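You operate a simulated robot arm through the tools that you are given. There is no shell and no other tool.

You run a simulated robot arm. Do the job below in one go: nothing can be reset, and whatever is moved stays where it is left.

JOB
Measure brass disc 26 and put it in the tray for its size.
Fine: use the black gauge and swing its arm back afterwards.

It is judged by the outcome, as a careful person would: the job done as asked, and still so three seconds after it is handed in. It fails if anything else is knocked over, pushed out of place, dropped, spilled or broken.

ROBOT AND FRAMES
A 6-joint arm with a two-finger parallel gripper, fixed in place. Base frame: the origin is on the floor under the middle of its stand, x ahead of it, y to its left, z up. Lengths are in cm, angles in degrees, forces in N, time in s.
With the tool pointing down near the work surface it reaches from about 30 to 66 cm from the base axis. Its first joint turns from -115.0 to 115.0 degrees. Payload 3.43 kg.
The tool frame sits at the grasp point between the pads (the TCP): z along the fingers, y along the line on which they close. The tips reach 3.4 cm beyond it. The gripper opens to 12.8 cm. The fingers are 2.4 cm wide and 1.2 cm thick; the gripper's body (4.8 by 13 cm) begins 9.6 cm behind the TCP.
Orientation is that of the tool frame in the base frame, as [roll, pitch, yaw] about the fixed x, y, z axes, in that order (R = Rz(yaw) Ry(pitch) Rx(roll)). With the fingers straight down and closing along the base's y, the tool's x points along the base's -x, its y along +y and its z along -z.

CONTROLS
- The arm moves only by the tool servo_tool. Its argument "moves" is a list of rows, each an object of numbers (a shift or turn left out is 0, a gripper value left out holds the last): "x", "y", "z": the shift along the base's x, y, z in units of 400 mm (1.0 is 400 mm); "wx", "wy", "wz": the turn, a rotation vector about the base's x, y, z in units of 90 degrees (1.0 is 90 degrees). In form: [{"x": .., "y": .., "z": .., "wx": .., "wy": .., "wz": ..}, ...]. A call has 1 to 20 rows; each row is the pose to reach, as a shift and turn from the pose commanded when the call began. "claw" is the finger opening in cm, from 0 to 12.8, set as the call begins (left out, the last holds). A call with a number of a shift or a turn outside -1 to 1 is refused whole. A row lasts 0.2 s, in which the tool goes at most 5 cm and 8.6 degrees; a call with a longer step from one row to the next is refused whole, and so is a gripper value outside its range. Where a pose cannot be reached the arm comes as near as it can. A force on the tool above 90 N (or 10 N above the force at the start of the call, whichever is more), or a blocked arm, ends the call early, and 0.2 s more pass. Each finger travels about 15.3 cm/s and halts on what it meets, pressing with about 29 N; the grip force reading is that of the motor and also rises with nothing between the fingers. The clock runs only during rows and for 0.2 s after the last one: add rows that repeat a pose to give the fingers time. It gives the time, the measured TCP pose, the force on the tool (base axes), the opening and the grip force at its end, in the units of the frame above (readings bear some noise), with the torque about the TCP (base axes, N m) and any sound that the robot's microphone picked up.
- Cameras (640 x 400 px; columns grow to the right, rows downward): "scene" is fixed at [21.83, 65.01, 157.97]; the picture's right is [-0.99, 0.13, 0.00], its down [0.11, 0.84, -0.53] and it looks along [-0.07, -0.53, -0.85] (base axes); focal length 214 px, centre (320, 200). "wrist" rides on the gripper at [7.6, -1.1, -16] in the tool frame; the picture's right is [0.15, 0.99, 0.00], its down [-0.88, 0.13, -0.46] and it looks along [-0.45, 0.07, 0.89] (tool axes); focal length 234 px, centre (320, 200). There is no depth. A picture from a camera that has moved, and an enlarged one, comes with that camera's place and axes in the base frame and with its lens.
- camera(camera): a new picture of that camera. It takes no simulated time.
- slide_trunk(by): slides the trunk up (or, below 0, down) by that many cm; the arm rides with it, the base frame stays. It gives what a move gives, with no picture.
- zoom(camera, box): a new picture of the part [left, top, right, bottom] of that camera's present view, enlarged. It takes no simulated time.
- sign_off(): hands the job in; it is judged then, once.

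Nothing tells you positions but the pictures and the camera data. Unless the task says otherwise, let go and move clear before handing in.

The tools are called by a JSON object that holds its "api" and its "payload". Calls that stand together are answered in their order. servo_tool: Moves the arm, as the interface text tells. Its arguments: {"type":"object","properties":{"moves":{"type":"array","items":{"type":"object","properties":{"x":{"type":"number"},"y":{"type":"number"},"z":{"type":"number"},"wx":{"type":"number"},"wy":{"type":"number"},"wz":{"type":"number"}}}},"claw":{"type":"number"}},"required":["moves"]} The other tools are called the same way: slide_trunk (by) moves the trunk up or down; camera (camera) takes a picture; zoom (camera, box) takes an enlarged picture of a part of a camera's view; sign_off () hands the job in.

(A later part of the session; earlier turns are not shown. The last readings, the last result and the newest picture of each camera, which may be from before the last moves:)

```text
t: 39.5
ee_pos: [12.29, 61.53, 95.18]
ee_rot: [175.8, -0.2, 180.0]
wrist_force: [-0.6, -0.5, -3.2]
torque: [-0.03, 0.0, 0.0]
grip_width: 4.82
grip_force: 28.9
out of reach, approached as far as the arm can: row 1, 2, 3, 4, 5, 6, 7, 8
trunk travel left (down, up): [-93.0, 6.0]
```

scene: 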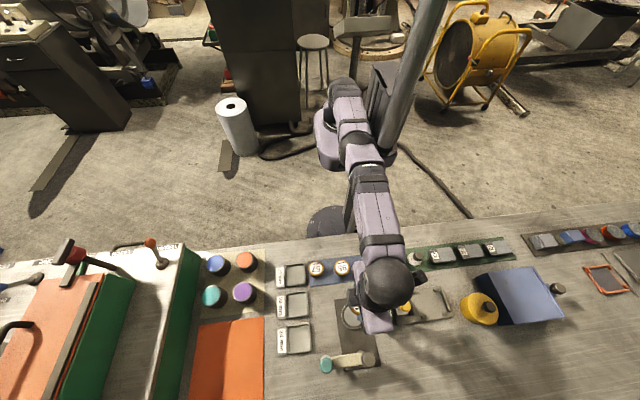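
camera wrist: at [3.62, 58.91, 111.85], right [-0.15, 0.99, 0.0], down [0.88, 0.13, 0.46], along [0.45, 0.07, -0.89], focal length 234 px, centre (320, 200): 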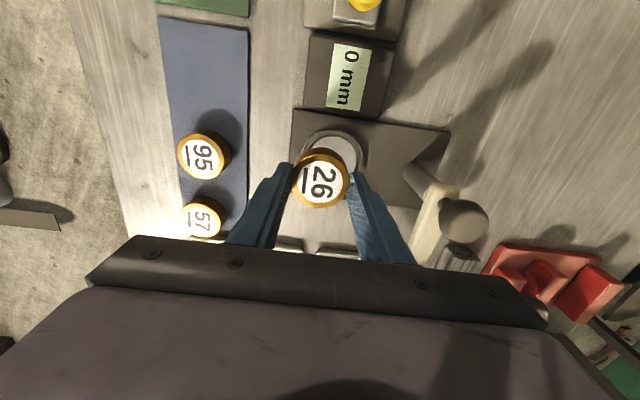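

{"api": "camera", "payload": {"camera": "scene"}}

{"api": "zoom", "payload": {"camera": "scene", "box": [290, 30, 430, 350]}}

{"api": "camera", "payload": {"camera": "wrist"}}

```text
taken
```

scene: 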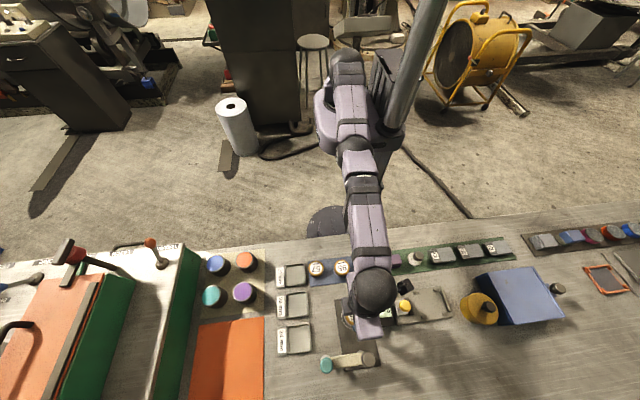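

```text
1.25 times, centred on (360, 190) of scene
camera zoom: at [21.83, 65.01, 157.97], right [-0.99, 0.13, 0.0], down [0.11, 0.84, -0.53], along [-0.07, -0.53, -0.85], focal length 268 px, centre (270, 212)
```

zoom: 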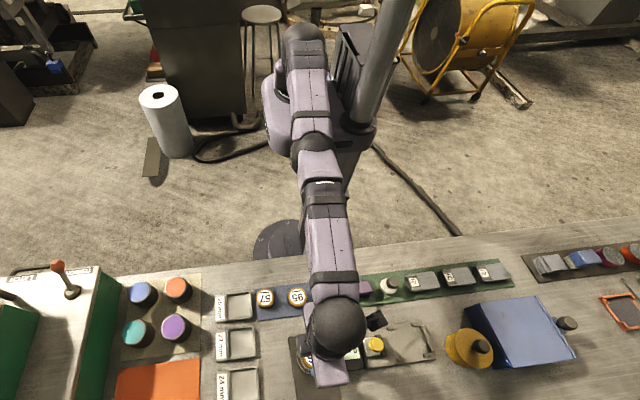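

```text
taken
camera wrist: at [4.66, 59.17, 111.03], right [-0.15, 0.99, 0.07], down [0.88, 0.1, 0.46], along [0.45, 0.13, -0.88], focal length 234 px, centre (320, 200)
```

wrist: 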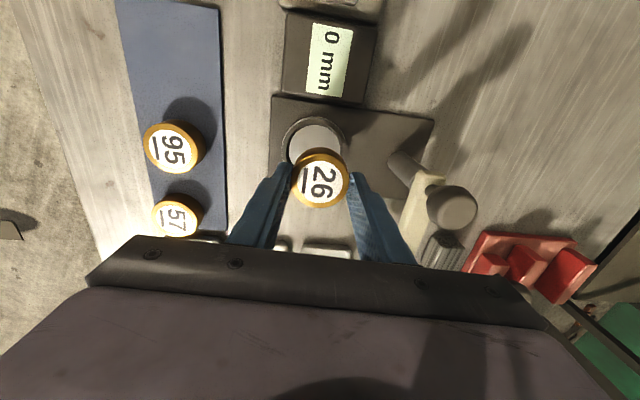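

The arm is straight and roughly level. My plan: go up along the arc (arm stays straight, radius shrinks), then come down at constant radius so the elbow bends the right way, and from then on stay inside the reach limit.

{"api": "servo_tool", "payload": {"moves": [{"z": 0.01, "y": 0.004}, {"z": 0.03, "y": 0.008}, {"z": 0.06, "y": 0.01}, {"z": 0.09, "y": 0.01}, {"z": 0.12, "y": 0.01}, {"z": 0.15, "y": 0.01}, {"z": 0.18, "y": 0.01}, {"z": 0.21, "y": 0.01}, {"z": 0.24, "y": 0.01}, {"z": 0.27, "y": 0.01}, {"z": 0.3, "y": 0.01}, {"z": 0.33, "y": 0.01}, {"z": 0.355, "y": 0.01}, {"z": 0.37, "y": 0.01}, {"z": 0.375, "y": 0.01}, {"z": 0.375, "y": 0.01}]}}

```text
t: 42.9
ee_pos: [11.89, 61.04, 110.03]
ee_rot: [175.6, 0.0, 180.0]
wrist_force: [0.1, 0.7, -3.7]
torque: [0.01, 0.0, 0.02]
grip_width: 4.85
grip_force: 29.0
out of reach, approached as far as the arm can: row 10, 11, 12, 13, 14, 15, 16
trunk travel left (down, up): [-93.0, 6.0]
```

{"api": "servo_tool", "payload": {"moves": [{"z": -0.01}, {"z": -0.03}, {"z": -0.06}, {"z": -0.09}, {"z": -0.12}, {"z": -0.15, "y": -0.002}, {"z": -0.18, "y": -0.006}, {"z": -0.205, "y": -0.012}, {"z": -0.225, "y": -0.016}, {"z": -0.24, "y": -0.02}, {"z": -0.25, "y": -0.02}, {"z": -0.25, "y": -0.02}]}}

```text
t: 45.5
ee_pos: [11.73, 60.29, 100.2]
ee_rot: [175.6, 0.0, 180.0]
wrist_force: [0.7, -1.0, -4.0]
torque: [0.0, 0.01, 0.0]
grip_width: 4.86
grip_force: 28.6
trunk travel left (down, up): [-93.0, 6.0]
```

The elbow is unlocked and tracking exactly. I'll add a little more outward lean for margin and lower the trunk 6 cm, still clear of the gauge.

{"api": "servo_tool", "payload": {"moves": [{"wx": 0.007}, {"wx": 0.015, "x": -0.003}, {"wx": 0.022, "x": -0.008}, {"wx": 0.028, "x": -0.012}, {"wx": 0.028, "x": -0.012}]}}

{"api": "slide_trunk", "payload": {"by": -6}}

{"api": "zoom", "payload": {"camera": "wrist", "box": [260, 90, 420, 250]}}

{"api": "zoom", "payload": {"camera": "scene", "box": [330, 290, 400, 350]}}

```text
t: 46.7
ee_pos: [11.38, 60.1, 99.99]
ee_rot: [173.1, -0.1, 179.9]
wrist_force: [-0.6, 0.1, -3.3]
torque: [0.0, 0.02, -0.02]
grip_width: 4.83
grip_force: 29.1
trunk travel left (down, up): [-93.0, 6.0]
```

```text
t: 47.7
ee_pos: [11.35, 60.16, 94.05]
ee_rot: [173.1, 0.0, -180.0]
wrist_force: [0.2, 0.0, -2.5]
torque: [-0.01, -0.02, 0.02]
grip_width: 4.84
grip_force: 28.8
trunk travel left (down, up): [-87.0, 12.0]
```

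```text
2.50 times, centred on (340, 170) of wrist
camera zoom: at [3.81, 57.08, 109.83], right [-0.15, 0.98, 0.12], down [0.88, 0.07, 0.47], along [0.45, 0.17, -0.88], focal length 585 px, centre (270, 275)
```

zoom: 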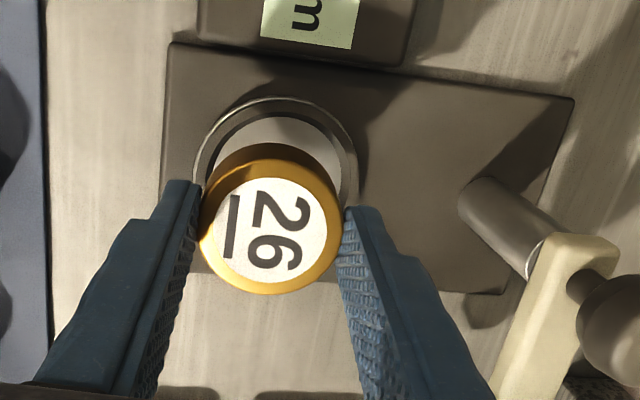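

```text
6.67 times, centred on (365, 320) of scene
camera zoom: at [21.83, 65.01, 157.97], right [-0.99, 0.13, 0.0], down [0.11, 0.84, -0.53], along [-0.07, -0.53, -0.85], focal length 1430 px, centre (20, -600)
```

zoom: 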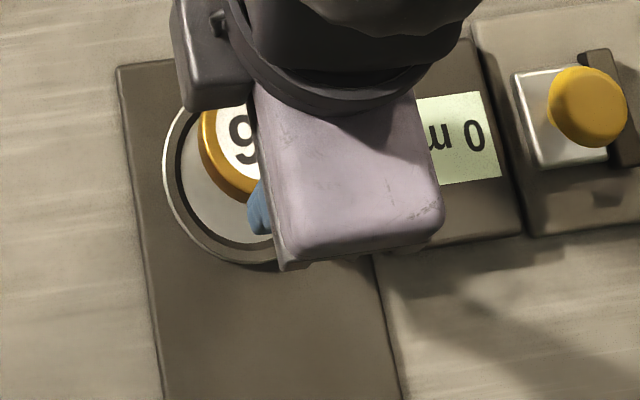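

The cup centre works out at about (11.4, 61.4). I'll shift out 0.95 cm and lower to just above it, then check.

{"api": "servo_tool", "payload": {"moves": [{"y": 0.004}, {"y": 0.01}, {"y": 0.017}, {"y": 0.022}, {"y": 0.0238}, {"y": 0.0238, "z": -0.006}, {"y": 0.0238, "z": -0.016}, {"y": 0.0238, "z": -0.028}, {"y": 0.0238, "z": -0.04}, {"y": 0.0238, "z": -0.048}, {"y": 0.0238, "z": -0.05}, {"y": 0.0238, "z": -0.05}]}}

{"api": "zoom", "payload": {"camera": "wrist", "box": [260, 90, 420, 250]}}

{"api": "zoom", "payload": {"camera": "scene", "box": [330, 290, 400, 350]}}

```text
t: 50.3
ee_pos: [11.24, 61.18, 92.08]
ee_rot: [173.1, 0.0, 179.9]
wrist_force: [-0.2, 1.3, -3.5]
torque: [-0.04, 0.03, 0.03]
grip_width: 4.85
grip_force: 29.4
trunk travel left (down, up): [-87.0, 12.0]
```

```text
2.50 times, centred on (340, 170) of wrist
camera zoom: at [3.78, 58.12, 107.81], right [-0.15, 0.98, 0.12], down [0.88, 0.07, 0.47], along [0.45, 0.17, -0.88], focal length 585 px, centre (270, 275)
```

zoom: 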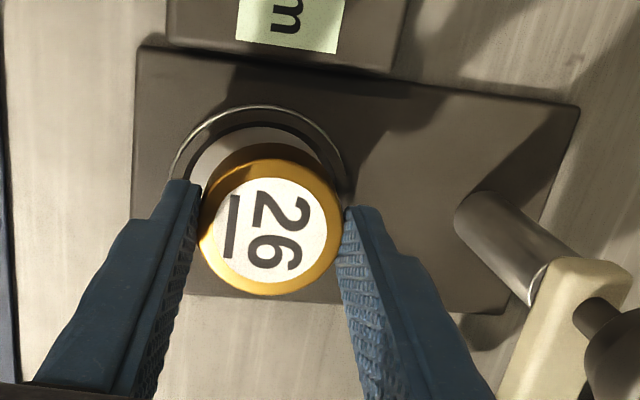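

```text
6.67 times, centred on (365, 320) of scene
camera zoom: at [21.83, 65.01, 157.97], right [-0.99, 0.13, 0.0], down [0.11, 0.84, -0.53], along [-0.07, -0.53, -0.85], focal length 1430 px, centre (20, -600)
```

zoom: 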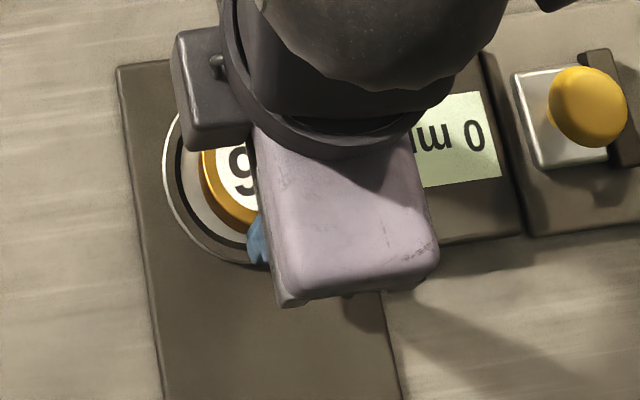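

The disc is concentric with the cup. I'll lower in small steps and watch for contact force.

{"api": "servo_tool", "payload": {"moves": [{"z": -0.005}, {"z": -0.01}, {"z": -0.015}, {"z": -0.02}, {"z": -0.0225}, {"z": -0.0225}]}}

{"api": "servo_tool", "payload": {"moves": [{"z": -0.0025}, {"z": -0.005}, {"z": -0.005}]}}

```text
t: 51.7
ee_pos: [11.43, 61.27, 91.31]
ee_rot: [173.1, 0.0, -179.9]
wrist_force: [-0.6, 0.0, -3.6]
torque: [0.0, 0.0, 0.02]
grip_width: 4.82
grip_force: 29.1
trunk travel left (down, up): [-87.0, 12.0]
```

```text
t: 52.5
ee_pos: [11.23, 61.2, 91.2]
ee_rot: [173.1, 0.1, 180.0]
wrist_force: [0.3, 1.1, -3.1]
torque: [-0.05, -0.01, -0.01]
grip_width: 4.86
grip_force: 29.3
trunk travel left (down, up): [-87.0, 12.0]
```

{"api": "servo_tool", "payload": {"moves": [{"z": -0.0025}, {"z": -0.005}, {"z": -0.005}]}}

{"api": "servo_tool", "payload": {"moves": [{"z": -0.0025}, {"z": -0.005}, {"z": -0.005}]}}

{"api": "zoom", "payload": {"camera": "wrist", "box": [260, 90, 420, 250]}}

```text
t: 53.3
ee_pos: [11.28, 61.15, 90.84]
ee_rot: [173.2, -0.1, -180.0]
wrist_force: [0.0, -0.4, -4.1]
torque: [-0.01, -0.02, 0.0]
grip_width: 4.85
grip_force: 29.4
trunk travel left (down, up): [-87.0, 12.0]
```

```text
t: 54.1
ee_pos: [11.3, 61.27, 90.58]
ee_rot: [173.1, 0.0, 179.9]
wrist_force: [0.7, -1.7, -1.2]
torque: [-0.08, 0.01, 0.02]
grip_width: 4.84
grip_force: 29.5
trunk travel left (down, up): [-87.0, 12.0]
```

```text
2.50 times, centred on (340, 170) of wrist
camera zoom: at [3.81, 58.03, 106.33], right [-0.15, 0.98, 0.12], down [0.88, 0.07, 0.47], along [0.45, 0.17, -0.88], focal length 585 px, centre (270, 275)
```

zoom: 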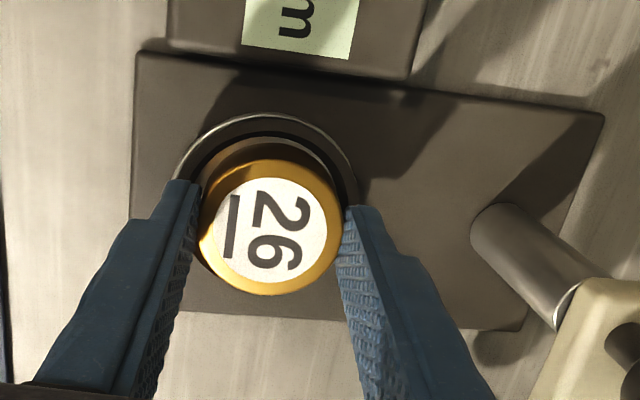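

Contact: the load has dropped from 4 N to about 1 N, so the disc's edge is resting on the anvil. I'll open the fingers a little to let it settle.

{"api": "servo_tool", "payload": {"moves": [{"z": 0}, {"z": 0}, {"z": 0}], "claw": 6.2}}

{"api": "zoom", "payload": {"camera": "wrist", "box": [260, 90, 420, 250]}}

{"api": "zoom", "payload": {"camera": "scene", "box": [330, 290, 400, 350]}}

```text
t: 54.9
ee_pos: [11.46, 61.12, 90.62]
ee_rot: [173.1, 0.0, -180.0]
wrist_force: [0.7, -0.6, 0.5]
torque: [0.01, 0.01, 0.0]
grip_width: 6.2
grip_force: 0.0
trunk travel left (down, up): [-87.0, 12.0]
```

```text
2.50 times, centred on (340, 170) of wrist
camera zoom: at [3.8, 58.02, 106.33], right [-0.15, 0.98, 0.12], down [0.88, 0.07, 0.47], along [0.45, 0.17, -0.88], focal length 585 px, centre (270, 275)
```

zoom: 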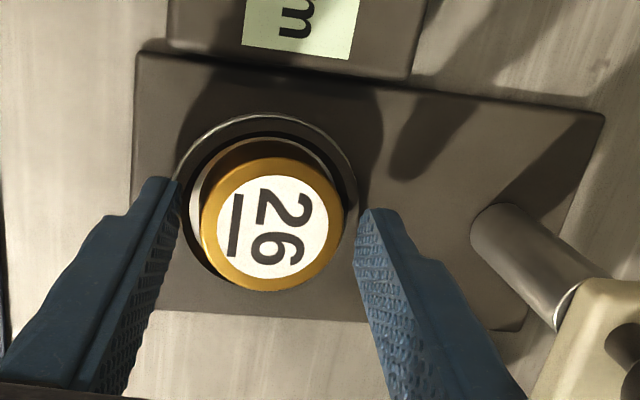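

```text
6.67 times, centred on (365, 320) of scene
camera zoom: at [21.83, 65.01, 157.97], right [-0.99, 0.13, 0.0], down [0.11, 0.84, -0.53], along [-0.07, -0.53, -0.85], focal length 1430 px, centre (20, -600)
```

zoom: 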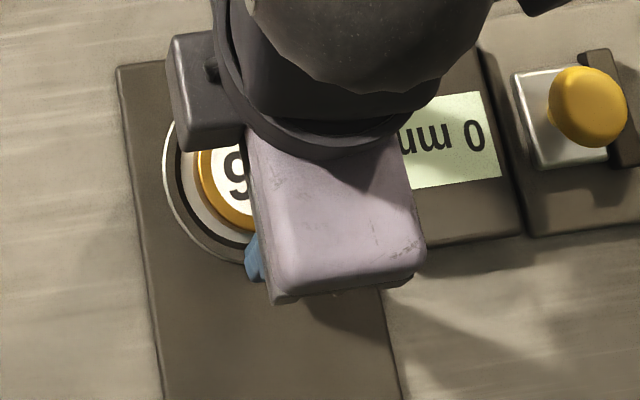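

Released. I'll lift straight up and check the disc is seated in the cup.

{"api": "servo_tool", "payload": {"moves": [{"z": 0.01}, {"z": 0.03}, {"z": 0.06}, {"z": 0.1}, {"z": 0.15, "y": -0.03}, {"z": 0.2, "y": -0.08}, {"z": 0.25, "y": -0.13}, {"z": 0.28, "y": -0.18}, {"z": 0.3, "y": -0.22}, {"z": 0.3, "y": -0.22}]}}

{"api": "camera", "payload": {"camera": "wrist"}}

{"api": "zoom", "payload": {"camera": "scene", "box": [310, 280, 400, 380]}}

```text
t: 57.1
ee_pos: [11.57, 52.09, 102.71]
ee_rot: [173.0, 0.1, 179.9]
wrist_force: [-0.2, -0.5, 0.5]
torque: [-0.03, -0.01, -0.04]
grip_width: 6.17
grip_force: 0.1
trunk travel left (down, up): [-87.0, 12.0]
```

```text
taken
camera wrist: at [3.95, 49.09, 118.44], right [-0.15, 0.98, 0.12], down [0.88, 0.07, 0.47], along [0.45, 0.17, -0.88], focal length 234 px, centre (320, 200)
```

wrist: 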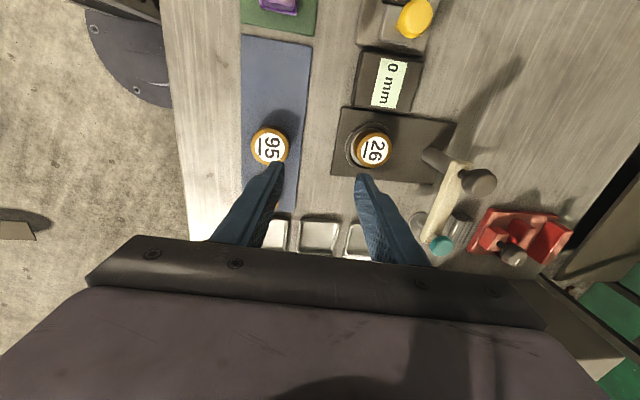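

```text
4.00 times, centred on (355, 330) of scene
camera zoom: at [21.83, 65.01, 157.97], right [-0.99, 0.13, 0.0], down [0.11, 0.84, -0.53], along [-0.07, -0.53, -0.85], focal length 858 px, centre (180, -320)
```

zoom: 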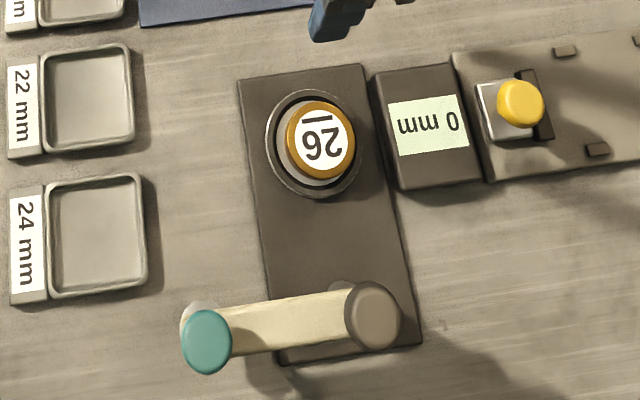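

Disc 26 is seated in the gauge cup. Next is the swing arm. The teal knob is at about (21.0, 70.9, z≈95), pivot (11.4, 71), radius about 9.6, so it has to swing 90° over the cup. It's beyond straight-down reach, so I'll lean the tool about 33° outward and hover by the knob.

{"api": "servo_tool", "payload": {"moves": [{"wx": 0.05}, {"wx": 0.1}, {"wx": 0.15}, {"wx": 0.2}, {"wx": 0.25}, {"wx": 0.29}, {"wx": 0.29}]}}

{"api": "servo_tool", "payload": {"moves": [{"x": 0.02, "y": 0.02}, {"x": 0.045, "y": 0.055}, {"x": 0.08, "y": 0.1}, {"x": 0.115, "y": 0.15}, {"x": 0.15, "y": 0.2}, {"x": 0.185, "y": 0.25}, {"x": 0.215, "y": 0.3}, {"x": 0.232, "y": 0.33}, {"x": 0.2375, "y": 0.345}, {"x": 0.2375, "y": 0.345}]}}

{"api": "camera", "payload": {"camera": "wrist"}}

{"api": "camera", "payload": {"camera": "scene"}}

```text
t: 58.7
ee_pos: [11.35, 52.26, 102.7]
ee_rot: [146.9, -0.1, 179.9]
wrist_force: [0.6, 0.2, 1.5]
torque: [-0.02, -0.01, 0.0]
grip_width: 6.18
grip_force: 0.1
trunk travel left (down, up): [-87.0, 12.0]
```

```text
t: 60.9
ee_pos: [20.94, 66.22, 102.65]
ee_rot: [147.0, 0.1, 179.9]
wrist_force: [-0.3, 0.0, 0.1]
torque: [0.0, 0.01, 0.02]
grip_width: 6.21
grip_force: 0.0
trunk travel left (down, up): [-87.0, 12.0]
```

```text
taken
camera wrist: at [13.3, 56.54, 115.44], right [-0.15, 0.83, 0.54], down [0.88, -0.14, 0.45], along [0.45, 0.54, -0.71], focal length 234 px, centre (320, 200)
```

wrist: 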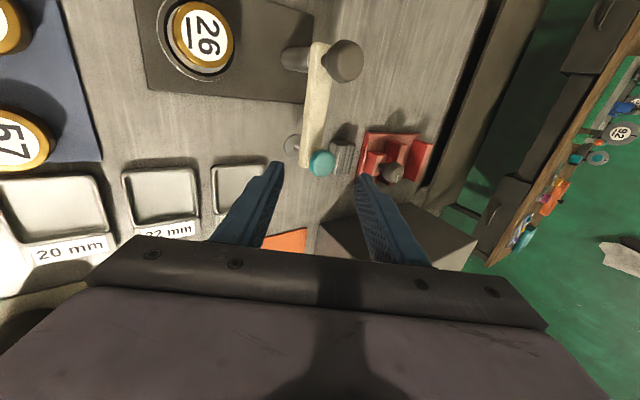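

```text
taken
```

scene: 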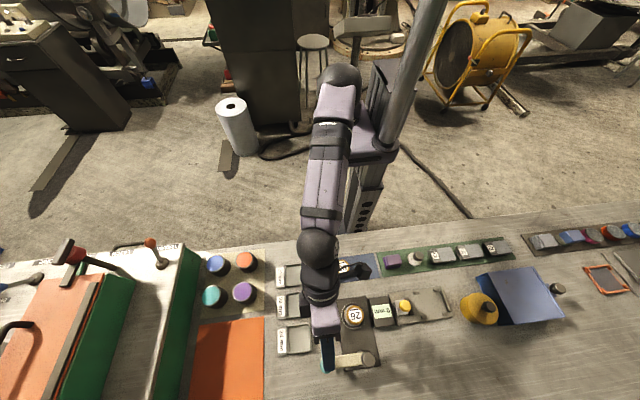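

{"api": "zoom", "payload": {"camera": "wrist", "box": [260, 20, 420, 190]}}

{"api": "zoom", "payload": {"camera": "wrist", "box": [140, 0, 300, 100]}}

{"api": "zoom", "payload": {"camera": "scene", "box": [300, 310, 400, 390]}}

```text
2.35 times, centred on (340, 105) of wrist
camera zoom: at [13.3, 56.54, 115.44], right [-0.15, 0.83, 0.54], down [0.88, -0.14, 0.45], along [0.45, 0.54, -0.71], focal length 551 px, centre (273, 424)
```

zoom: 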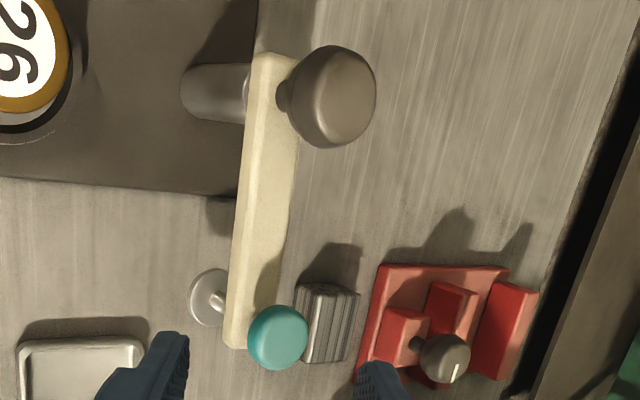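

```text
4.00 times, centred on (220, 50) of wrist
camera zoom: at [13.3, 56.54, 115.44], right [-0.15, 0.83, 0.54], down [0.88, -0.14, 0.45], along [0.45, 0.54, -0.71], focal length 937 px, centre (720, 800)
```

zoom: 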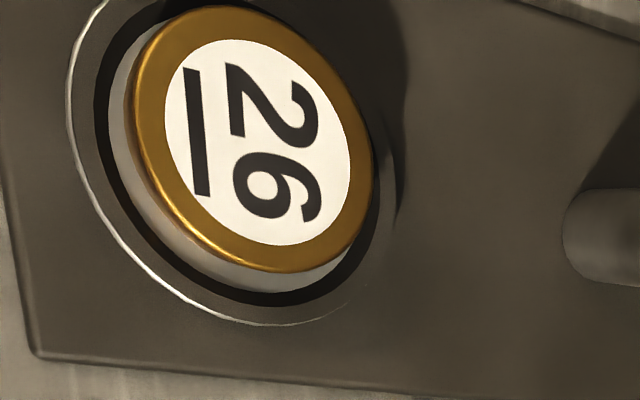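

```text
5.00 times, centred on (350, 350) of scene
camera zoom: at [21.83, 65.01, 157.97], right [-0.99, 0.13, 0.0], down [0.11, 0.84, -0.53], along [-0.07, -0.53, -0.85], focal length 1072 px, centre (170, -550)
```

zoom: 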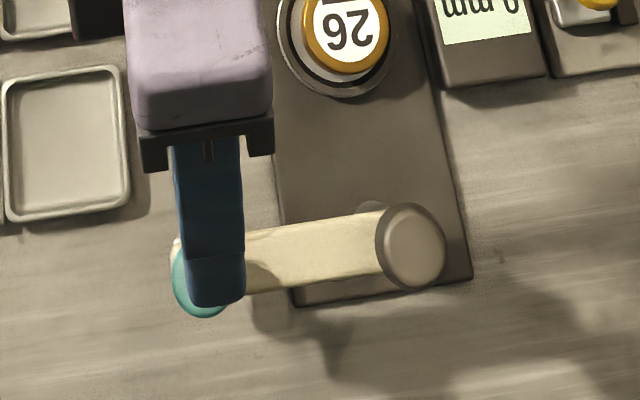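

The knob lies almost exactly on the tool's axis. Before engaging, I'll test in free air that the wrist can roll 90° about its own axis while leaning, since I want the cage of fingers to follow the arm around.

{"api": "servo_tool", "payload": {"moves": [{"wy": 0.0454, "wz": -0.0699}, {"wy": 0.0908, "wz": -0.1398}, {"wy": 0.1361, "wz": -0.2097}, {"wy": 0.1815, "wz": -0.2796}, {"wy": 0.2269, "wz": -0.3495}, {"wy": 0.2723, "wz": -0.4194}, {"wy": 0.3177, "wz": -0.4892}, {"wy": 0.3631, "wz": -0.5591}, {"wy": 0.4084, "wz": -0.629}, {"wy": 0.4538, "wz": -0.6989}, {"wy": 0.4992, "wz": -0.7688}, {"wy": 0.5446, "wz": -0.8387}, {"wy": 0.5446, "wz": -0.8387}]}}

{"api": "camera", "payload": {"camera": "wrist"}}

{"api": "camera", "payload": {"camera": "scene"}}

```text
t: 63.7
ee_pos: [20.79, 66.25, 102.65]
ee_rot: [-179.9, -33.0, 89.8]
wrist_force: [-0.1, 0.3, 1.2]
torque: [-0.01, -0.03, 0.0]
grip_width: 6.21
grip_force: 0.1
trunk travel left (down, up): [-87.0, 12.0]
```

```text
taken
camera wrist: at [19.79, 63.77, 120.15], right [0.99, 0.12, 0.08], down [0.13, -0.99, -0.1], along [0.07, 0.11, -0.99], focal length 234 px, centre (320, 200)
```

wrist: 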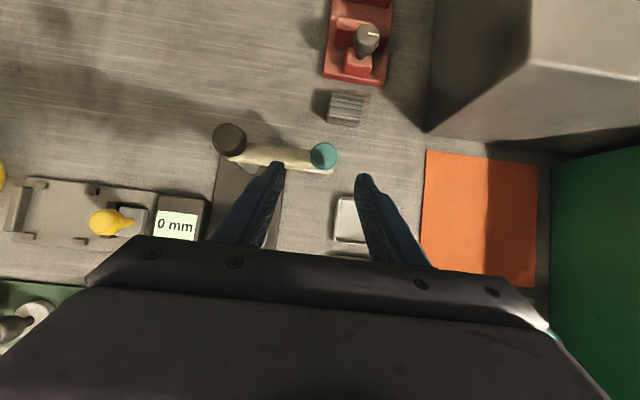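

```text
taken
```

scene: 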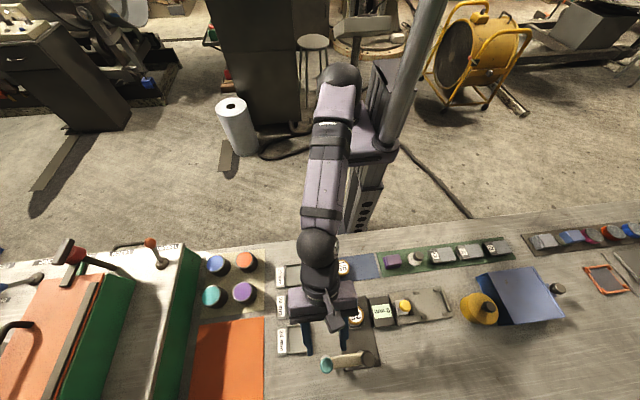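

The roll works freely. I'll roll back and set the opening to about 5 cm for the approach to the knob.

{"api": "servo_tool", "payload": {"moves": [{"wy": -0.0454, "wz": 0.0699}, {"wy": -0.0908, "wz": 0.1398}, {"wy": -0.1361, "wz": 0.2097}, {"wy": -0.1815, "wz": 0.2796}, {"wy": -0.2269, "wz": 0.3495}, {"wy": -0.2723, "wz": 0.4194}, {"wy": -0.3177, "wz": 0.4892}, {"wy": -0.3631, "wz": 0.5591}, {"wy": -0.4084, "wz": 0.629}, {"wy": -0.4538, "wz": 0.6989}, {"wy": -0.4992, "wz": 0.7688}, {"wy": -0.5446, "wz": 0.8387}, {"wy": -0.5446, "wz": 0.8387}], "claw": 5.2}}

{"api": "servo_tool", "payload": {"moves": [{"y": 0.0136, "z": -0.021}, {"y": 0.0272, "z": -0.0419}, {"y": 0.0408, "z": -0.0629}, {"y": 0.0477, "z": -0.0734}, {"y": 0.0477, "z": -0.0734}]}}

{"api": "zoom", "payload": {"camera": "wrist", "box": [240, 20, 440, 220]}}

{"api": "zoom", "payload": {"camera": "scene", "box": [300, 310, 400, 390]}}

```text
t: 66.5
ee_pos: [20.85, 66.13, 102.73]
ee_rot: [147.0, -0.1, -179.9]
wrist_force: [0.5, -0.4, 0.0]
torque: [0.0, -0.02, 0.0]
grip_width: 5.2
grip_force: 0.0
trunk travel left (down, up): [-87.0, 12.0]
```

```text
t: 67.7
ee_pos: [20.96, 67.87, 99.61]
ee_rot: [147.0, 0.0, 179.9]
wrist_force: [0.0, -0.1, -0.3]
torque: [0.01, -0.01, -0.02]
grip_width: 5.17
grip_force: 0.1
trunk travel left (down, up): [-87.0, 12.0]
```

```text
2.00 times, centred on (340, 120) of wrist
camera zoom: at [13.42, 58.23, 112.54], right [-0.15, 0.83, 0.54], down [0.88, -0.14, 0.45], along [0.45, 0.54, -0.71], focal length 468 px, centre (280, 360)
```

zoom: 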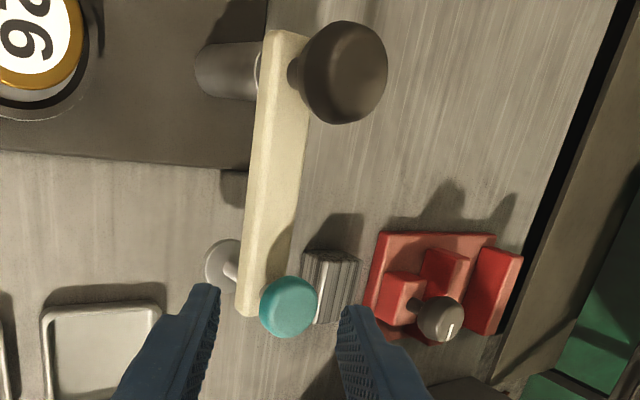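

```text
5.00 times, centred on (350, 350) of scene
camera zoom: at [21.83, 65.01, 157.97], right [-0.99, 0.13, 0.0], down [0.11, 0.84, -0.53], along [-0.07, -0.53, -0.85], focal length 1072 px, centre (170, -550)
```

zoom: 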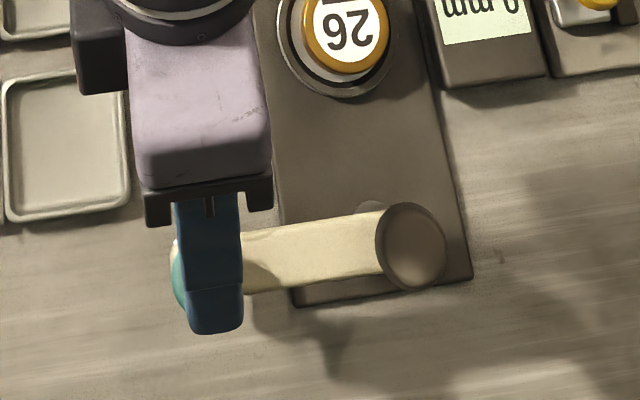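

{"api": "servo_tool", "payload": {"moves": [{"x": 0.001, "y": 0.0112, "z": -0.0173}, {"x": 0.002, "y": 0.0224, "z": -0.0346}, {"x": 0.002, "y": 0.0337, "z": -0.0519}, {"x": 0.002, "y": 0.0416, "z": -0.0641}, {"x": 0.002, "y": 0.0449, "z": -0.0692}, {"x": 0.002, "y": 0.0449, "z": -0.0692}]}}

{"api": "zoom", "payload": {"camera": "wrist", "box": [240, 20, 440, 220]}}

{"api": "zoom", "payload": {"camera": "scene", "box": [300, 310, 400, 390]}}

```text
t: 69.1
ee_pos: [21.03, 69.88, 96.87]
ee_rot: [147.0, 0.0, -180.0]
wrist_force: [0.3, -0.4, 0.5]
torque: [-0.01, -0.03, 0.03]
grip_width: 5.23
grip_force: 0.0
trunk travel left (down, up): [-87.0, 12.0]
```

```text
2.00 times, centred on (340, 120) of wrist
camera zoom: at [13.47, 60.1, 109.71], right [-0.15, 0.83, 0.54], down [0.88, -0.14, 0.45], along [0.45, 0.54, -0.71], focal length 468 px, centre (280, 360)
```

zoom: 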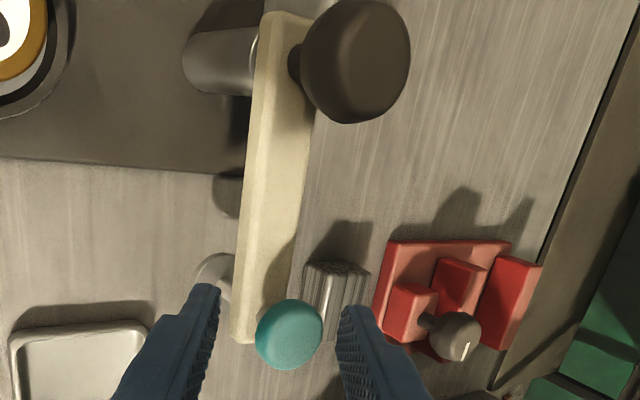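

```text
5.00 times, centred on (350, 350) of scene
camera zoom: at [21.83, 65.01, 157.97], right [-0.99, 0.13, 0.0], down [0.11, 0.84, -0.53], along [-0.07, -0.53, -0.85], focal length 1072 px, centre (170, -550)
```

zoom: 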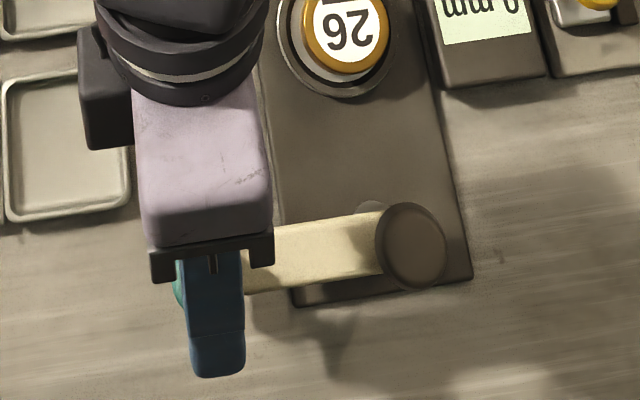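

The knob sits squarely between the fingers. I'll narrow to a loose cage of 4 cm and begin the swing along the arc, rolling with it – first 30°, then check.

{"api": "servo_tool", "payload": {"moves": [{"z": 0}, {"z": 0}], "claw": 4.0}}

{"api": "servo_tool", "payload": {"moves": [{"x": -0.0002, "y": -0.0105, "wy": 0.0151, "wz": -0.0233}, {"x": -0.0009, "y": -0.021, "wy": 0.0303, "wz": -0.0466}, {"x": -0.0037, "y": -0.0419, "wy": 0.0605, "wz": -0.0932}, {"x": -0.0082, "y": -0.0624, "wy": 0.0908, "wz": -0.1398}, {"x": -0.0145, "y": -0.0825, "wy": 0.121, "wz": -0.1864}, {"x": -0.0226, "y": -0.102, "wy": 0.1513, "wz": -0.233}, {"x": -0.0323, "y": -0.1206, "wy": 0.1815, "wz": -0.2796}, {"x": -0.0323, "y": -0.1206, "wy": 0.1815, "wz": -0.2796}]}}

{"api": "camera", "payload": {"camera": "wrist"}}

{"api": "zoom", "payload": {"camera": "scene", "box": [300, 290, 420, 390]}}

```text
t: 69.7
ee_pos: [20.94, 69.77, 96.93]
ee_rot: [147.0, 0.0, 180.0]
wrist_force: [0.6, 0.0, -0.2]
torque: [0.0, -0.01, 0.06]
grip_width: 3.97
grip_force: 0.1
trunk travel left (down, up): [-87.0, 12.0]
```

```text
t: 71.5
ee_pos: [19.49, 65.09, 96.96]
ee_rot: [150.7, -16.0, 154.1]
wrist_force: [0.5, -0.3, 0.7]
torque: [0.0, 0.02, -0.01]
grip_width: 4.01
grip_force: 0.1
trunk travel left (down, up): [-87.0, 12.0]
```

```text
taken
camera wrist: at [12.46, 58.64, 111.94], right [0.37, 0.78, 0.51], down [0.83, -0.52, 0.2], along [0.42, 0.34, -0.84], focal length 234 px, centre (320, 200)
```

wrist: 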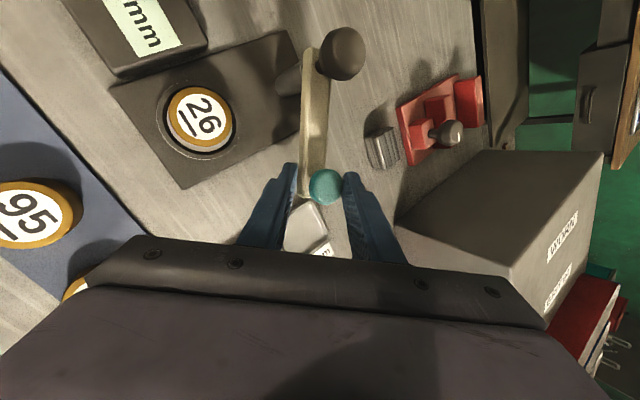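

```text
4.00 times, centred on (360, 340) of scene
camera zoom: at [21.83, 65.01, 157.97], right [-0.99, 0.13, 0.0], down [0.11, 0.84, -0.53], along [-0.07, -0.53, -0.85], focal length 858 px, centre (160, -360)
```

zoom: 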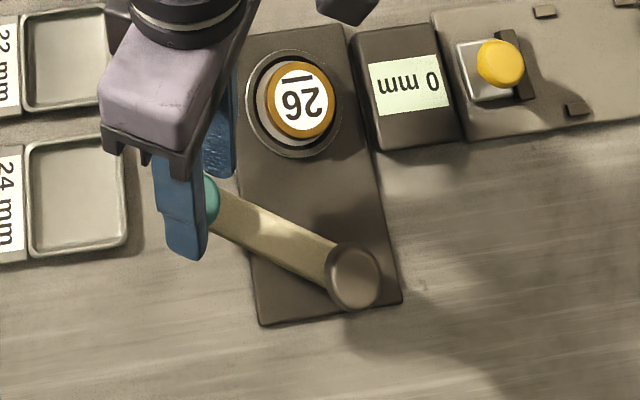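

The arm follows smoothly with no force. I'll continue to 65° and check that the foot will clear the disc's top.

{"api": "servo_tool", "payload": {"moves": [{"x": -0.0113, "y": -0.0178, "wy": 0.0303, "wz": -0.0466}, {"x": -0.0241, "y": -0.0345, "wy": 0.0605, "wz": -0.0932}, {"x": -0.0383, "y": -0.05, "wy": 0.0908, "wz": -0.1398}, {"x": -0.0538, "y": -0.0642, "wy": 0.121, "wz": -0.1864}, {"x": -0.0705, "y": -0.077, "wy": 0.1513, "wz": -0.233}, {"x": -0.0883, "y": -0.0883, "wy": 0.1815, "wz": -0.2796}, {"x": -0.107, "y": -0.098, "wy": 0.2118, "wz": -0.3262}, {"x": -0.107, "y": -0.098, "wy": 0.2118, "wz": -0.3262}]}}

{"api": "camera", "payload": {"camera": "wrist"}}

{"api": "zoom", "payload": {"camera": "scene", "box": [300, 290, 420, 390]}}

```text
t: 73.3
ee_pos: [15.33, 60.88, 96.82]
ee_rot: [164.7, -29.6, 118.8]
wrist_force: [0.8, 0.1, 0.4]
torque: [0.04, 0.0, 0.01]
grip_width: 3.98
grip_force: 0.1
trunk travel left (down, up): [-87.0, 12.0]
```

```text
taken
camera wrist: at [11.22, 57.62, 113.77], right [0.84, 0.46, 0.3], down [0.49, -0.87, -0.02], along [0.25, 0.17, -0.95], focal length 234 px, centre (320, 200)
```

wrist: 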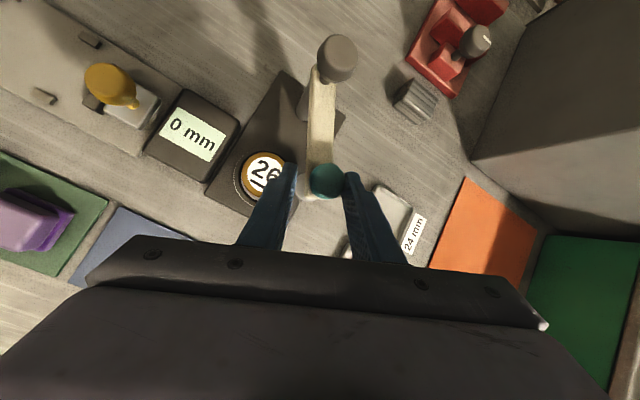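

```text
4.00 times, centred on (360, 340) of scene
camera zoom: at [21.83, 65.01, 157.97], right [-0.99, 0.13, 0.0], down [0.11, 0.84, -0.53], along [-0.07, -0.53, -0.85], focal length 858 px, centre (160, -360)
```

zoom: 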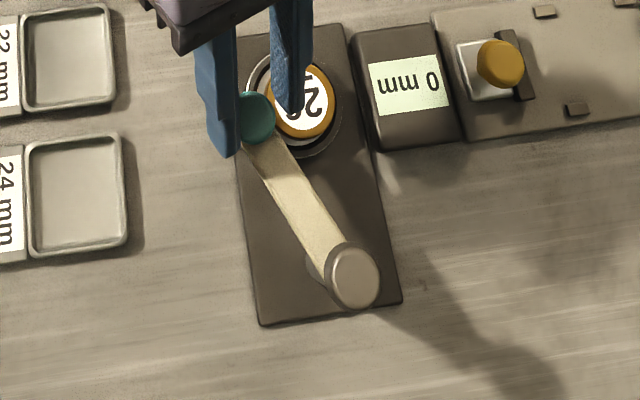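

{"api": "zoom", "payload": {"camera": "wrist", "box": [220, 120, 380, 240]}}

{"api": "zoom", "payload": {"camera": "scene", "box": [345, 295, 395, 335]}}

```text
3.33 times, centred on (300, 180) of wrist
camera zoom: at [11.22, 57.62, 113.77], right [0.84, 0.46, 0.3], down [0.49, -0.87, -0.02], along [0.25, 0.17, -0.95], focal length 781 px, centre (387, 267)
```

zoom: 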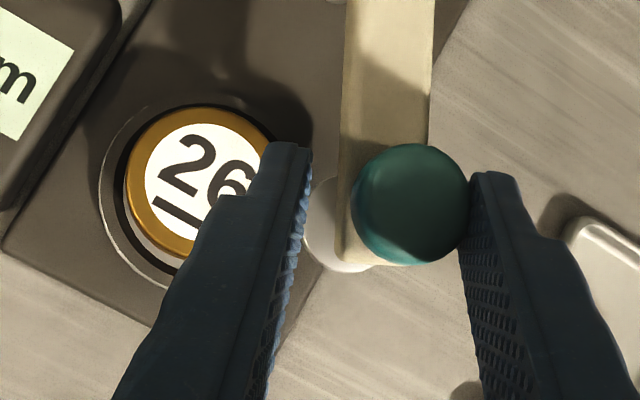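

```text
10.00 times, centred on (370, 315) of scene
camera zoom: at [21.83, 65.01, 157.97], right [-0.99, 0.13, 0.0], down [0.11, 0.84, -0.53], along [-0.07, -0.53, -0.85], focal length 2145 px, centre (-180, -950)
```

zoom: 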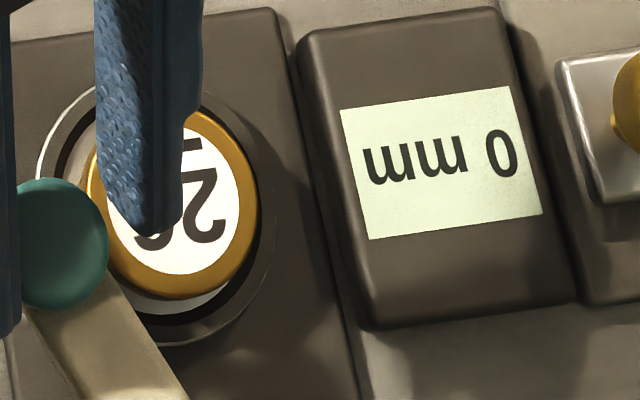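

{"api": "servo_tool", "payload": {"moves": [{"x": -0.0097, "y": -0.0042, "wy": 0.0151, "wz": -0.0233}, {"x": -0.0194, "y": -0.0081, "wy": 0.0303, "wz": -0.0466}, {"x": -0.0294, "y": -0.0114, "wy": 0.0454, "wz": -0.0699}, {"x": -0.0395, "y": -0.0144, "wy": 0.0605, "wz": -0.0932}, {"x": -0.0395, "y": -0.0144, "wy": 0.0605, "wz": -0.0932}]}}

{"api": "zoom", "payload": {"camera": "wrist", "box": [220, 20, 420, 240]}}

```text
t: 74.5
ee_pos: [13.86, 60.53, 96.76]
ee_rot: [170.4, -31.9, 107.6]
wrist_force: [0.0, 0.5, 0.6]
torque: [-0.02, 0.01, 0.01]
grip_width: 3.99
grip_force: 0.0
trunk travel left (down, up): [-87.0, 12.0]
```

```text
1.82 times, centred on (320, 130) of wrist
camera zoom: at [10.74, 57.65, 113.99], right [0.92, 0.33, 0.22], down [0.35, -0.93, -0.06], along [0.18, 0.13, -0.97], focal length 426 px, centre (320, 327)
```

zoom: 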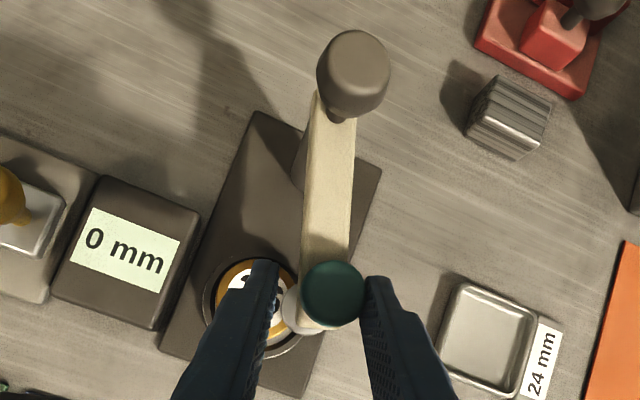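

{"api": "servo_tool", "payload": {"moves": [{"x": -0.0103, "y": -0.0024, "wy": 0.0151, "wz": -0.0233}, {"x": -0.0205, "y": -0.0046, "wy": 0.0303, "wz": -0.0466}, {"x": -0.0309, "y": -0.006, "wy": 0.0454, "wz": -0.0699}, {"x": -0.0414, "y": -0.0073, "wy": 0.0605, "wz": -0.0932}, {"x": -0.0519, "y": -0.008, "wy": 0.0757, "wz": -0.1165}, {"x": -0.0624, "y": -0.0082, "wy": 0.0908, "wz": -0.1398}, {"x": -0.0624, "y": -0.0082, "wy": 0.0908, "wz": -0.1398}]}}

{"api": "camera", "payload": {"camera": "wrist"}}

{"api": "zoom", "payload": {"camera": "scene", "box": [300, 290, 420, 390]}}

```text
t: 76.1
ee_pos: [11.28, 60.15, 96.87]
ee_rot: [-180.0, -33.0, 89.8]
wrist_force: [-0.1, 0.0, 0.5]
torque: [0.0, -0.01, 0.01]
grip_width: 3.99
grip_force: 0.0
trunk travel left (down, up): [-87.0, 12.0]
```

```text
taken
camera wrist: at [10.2, 57.75, 114.47], right [0.99, 0.12, 0.08], down [0.13, -0.99, -0.1], along [0.07, 0.11, -0.99], focal length 234 px, centre (320, 200)
```

wrist: 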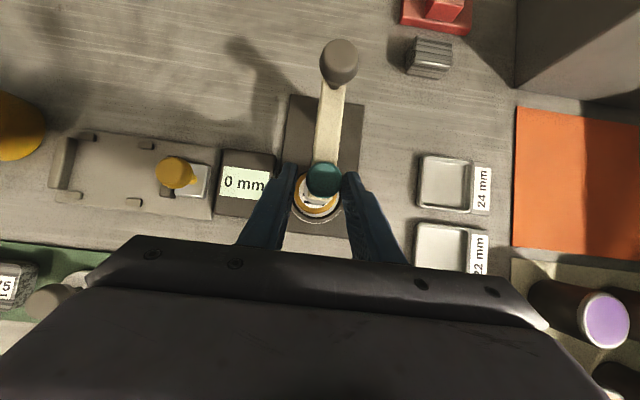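

```text
4.00 times, centred on (360, 340) of scene
camera zoom: at [21.83, 65.01, 157.97], right [-0.99, 0.13, 0.0], down [0.11, 0.84, -0.53], along [-0.07, -0.53, -0.85], focal length 858 px, centre (160, -360)
```

zoom: 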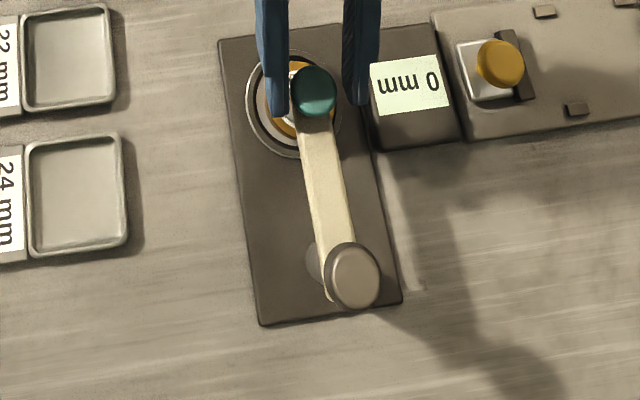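

{"api": "zoom", "payload": {"camera": "wrist", "box": [210, 30, 400, 230]}}

{"api": "zoom", "payload": {"camera": "scene", "box": [345, 295, 395, 335]}}

```text
2.00 times, centred on (305, 130) of wrist
camera zoom: at [10.2, 57.75, 114.47], right [0.99, 0.12, 0.08], down [0.13, -0.99, -0.1], along [0.07, 0.11, -0.99], focal length 468 px, centre (350, 340)
```

zoom: 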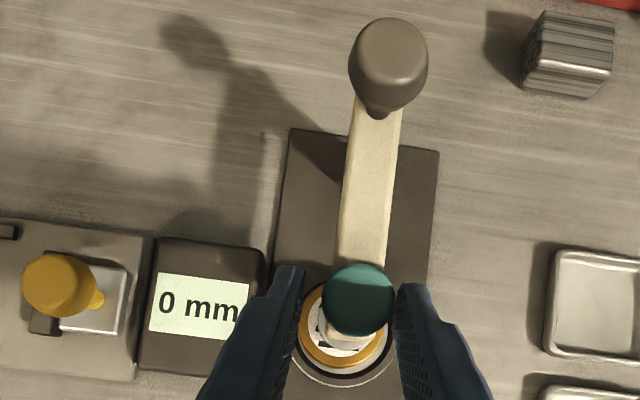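

```text
10.00 times, centred on (370, 315) of scene
camera zoom: at [21.83, 65.01, 157.97], right [-0.99, 0.13, 0.0], down [0.11, 0.84, -0.53], along [-0.07, -0.53, -0.85], focal length 2145 px, centre (-180, -950)
```

zoom: 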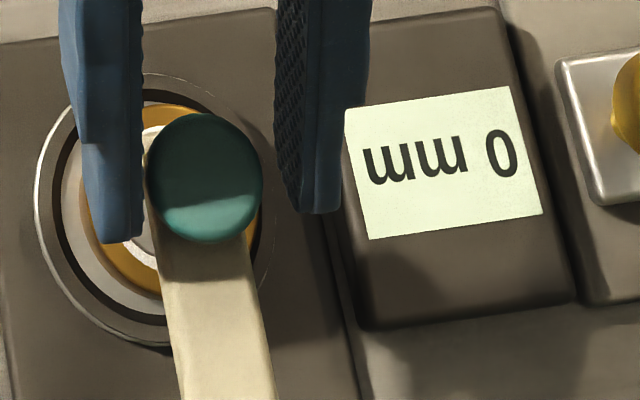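

The arm is now over disc 26 but the display still says 0 mm, so the teal knob probably has to be pressed to bring the foot down on the disc. I'll withdraw the fingers along the tool's axis, close them, straighten up, and press gently from above.

{"api": "servo_tool", "payload": {"moves": [{"y": -0.0102, "z": 0.0157}, {"y": -0.0306, "z": 0.0472}, {"y": -0.0511, "z": 0.0786}, {"y": -0.0715, "z": 0.11}, {"y": -0.0885, "z": 0.1363}, {"y": -0.0953, "z": 0.1468}, {"y": -0.0953, "z": 0.1468}]}}

{"api": "servo_tool", "payload": {"moves": [{"wx": -0.05}, {"wx": -0.1}, {"wx": -0.15}, {"wx": -0.2}, {"wx": -0.23}, {"wx": -0.23}, {"wx": -0.23}], "claw": 0}}

{"api": "camera", "payload": {"camera": "wrist"}}

{"api": "zoom", "payload": {"camera": "scene", "box": [300, 270, 420, 390]}}

```text
t: 77.7
ee_pos: [11.14, 56.19, 102.86]
ee_rot: [-179.9, -32.9, 89.9]
wrist_force: [-0.4, 0.8, 0.7]
torque: [-0.02, -0.01, 0.0]
grip_width: 4.0
grip_force: 0.0
trunk travel left (down, up): [-87.0, 12.0]
```

```text
t: 79.3
ee_pos: [11.41, 56.33, 102.86]
ee_rot: [-179.8, -12.3, 90.3]
wrist_force: [-0.5, 0.1, 0.1]
torque: [0.03, 0.01, -0.01]
grip_width: 0.0
grip_force: 29.1
trunk travel left (down, up): [-87.0, 12.0]
```

```text
taken
camera wrist: at [10.4, 60.27, 120.02], right [0.99, 0.15, 0.03], down [0.14, -0.96, 0.26], along [0.06, -0.25, -0.97], focal length 234 px, centre (320, 200)
```

wrist: 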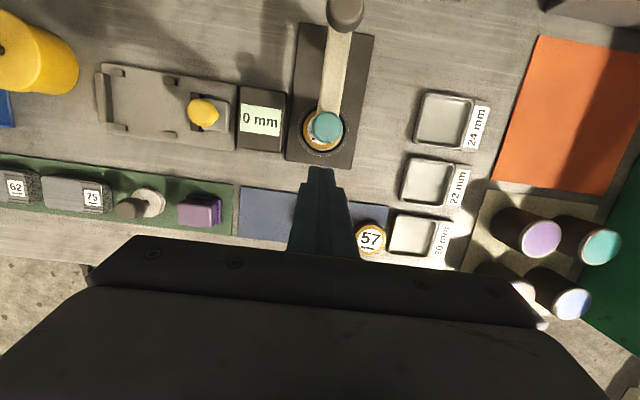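

```text
3.33 times, centred on (360, 330) of scene
camera zoom: at [21.83, 65.01, 157.97], right [-0.99, 0.13, 0.0], down [0.11, 0.84, -0.53], along [-0.07, -0.53, -0.85], focal length 715 px, centre (187, -233)
```

zoom: 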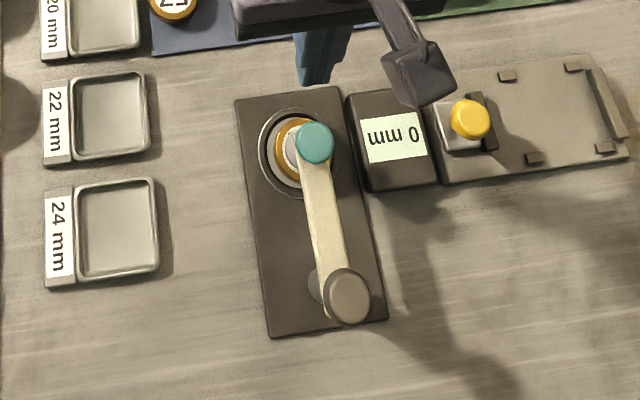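

{"api": "servo_tool", "payload": {"moves": [{"x": 0.001, "y": 0.02}, {"x": 0.002, "y": 0.05}, {"x": 0.003, "y": 0.08}, {"x": 0.004, "y": 0.102}, {"x": 0.004, "y": 0.111, "z": -0.02}, {"x": 0.004, "y": 0.111, "z": -0.045}, {"x": 0.004, "y": 0.111, "z": -0.062}, {"x": 0.004, "y": 0.111, "z": -0.062}]}}

{"api": "zoom", "payload": {"camera": "wrist", "box": [240, 70, 400, 230]}}

{"api": "zoom", "payload": {"camera": "scene", "box": [320, 280, 410, 370]}}

```text
t: 81.1
ee_pos: [11.81, 60.66, 100.33]
ee_rot: [-179.7, -12.4, 90.3]
wrist_force: [0.8, 0.9, -0.2]
torque: [-0.01, 0.03, -0.01]
grip_width: 0.0
grip_force: 29.1
out of reach, approached as far as the arm can: row 4, 5
trunk travel left (down, up): [-87.0, 12.0]
```

```text
2.50 times, centred on (320, 150) of wrist
camera zoom: at [10.81, 64.63, 117.56], right [0.99, 0.15, 0.03], down [0.14, -0.96, 0.26], along [0.06, -0.25, -0.97], focal length 585 px, centre (320, 325)
```

zoom: 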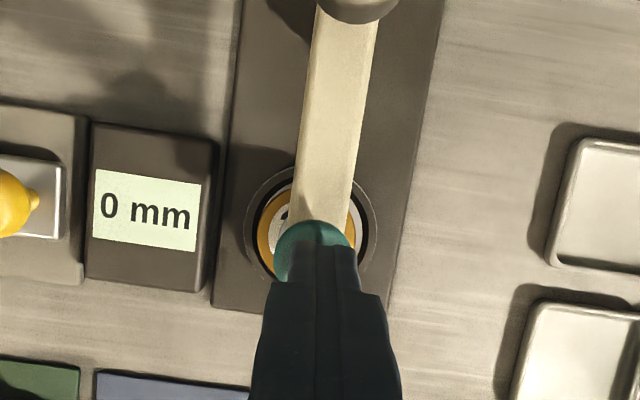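

```text
4.44 times, centred on (365, 325) of scene
camera zoom: at [21.83, 65.01, 157.97], right [-0.99, 0.13, 0.0], down [0.11, 0.84, -0.53], along [-0.07, -0.53, -0.85], focal length 953 px, centre (120, -356)
```

zoom: 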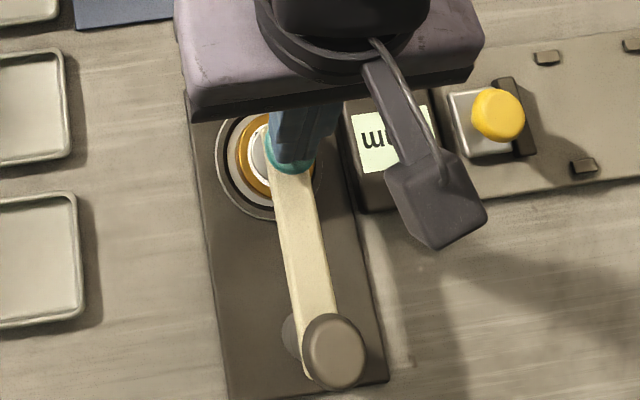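

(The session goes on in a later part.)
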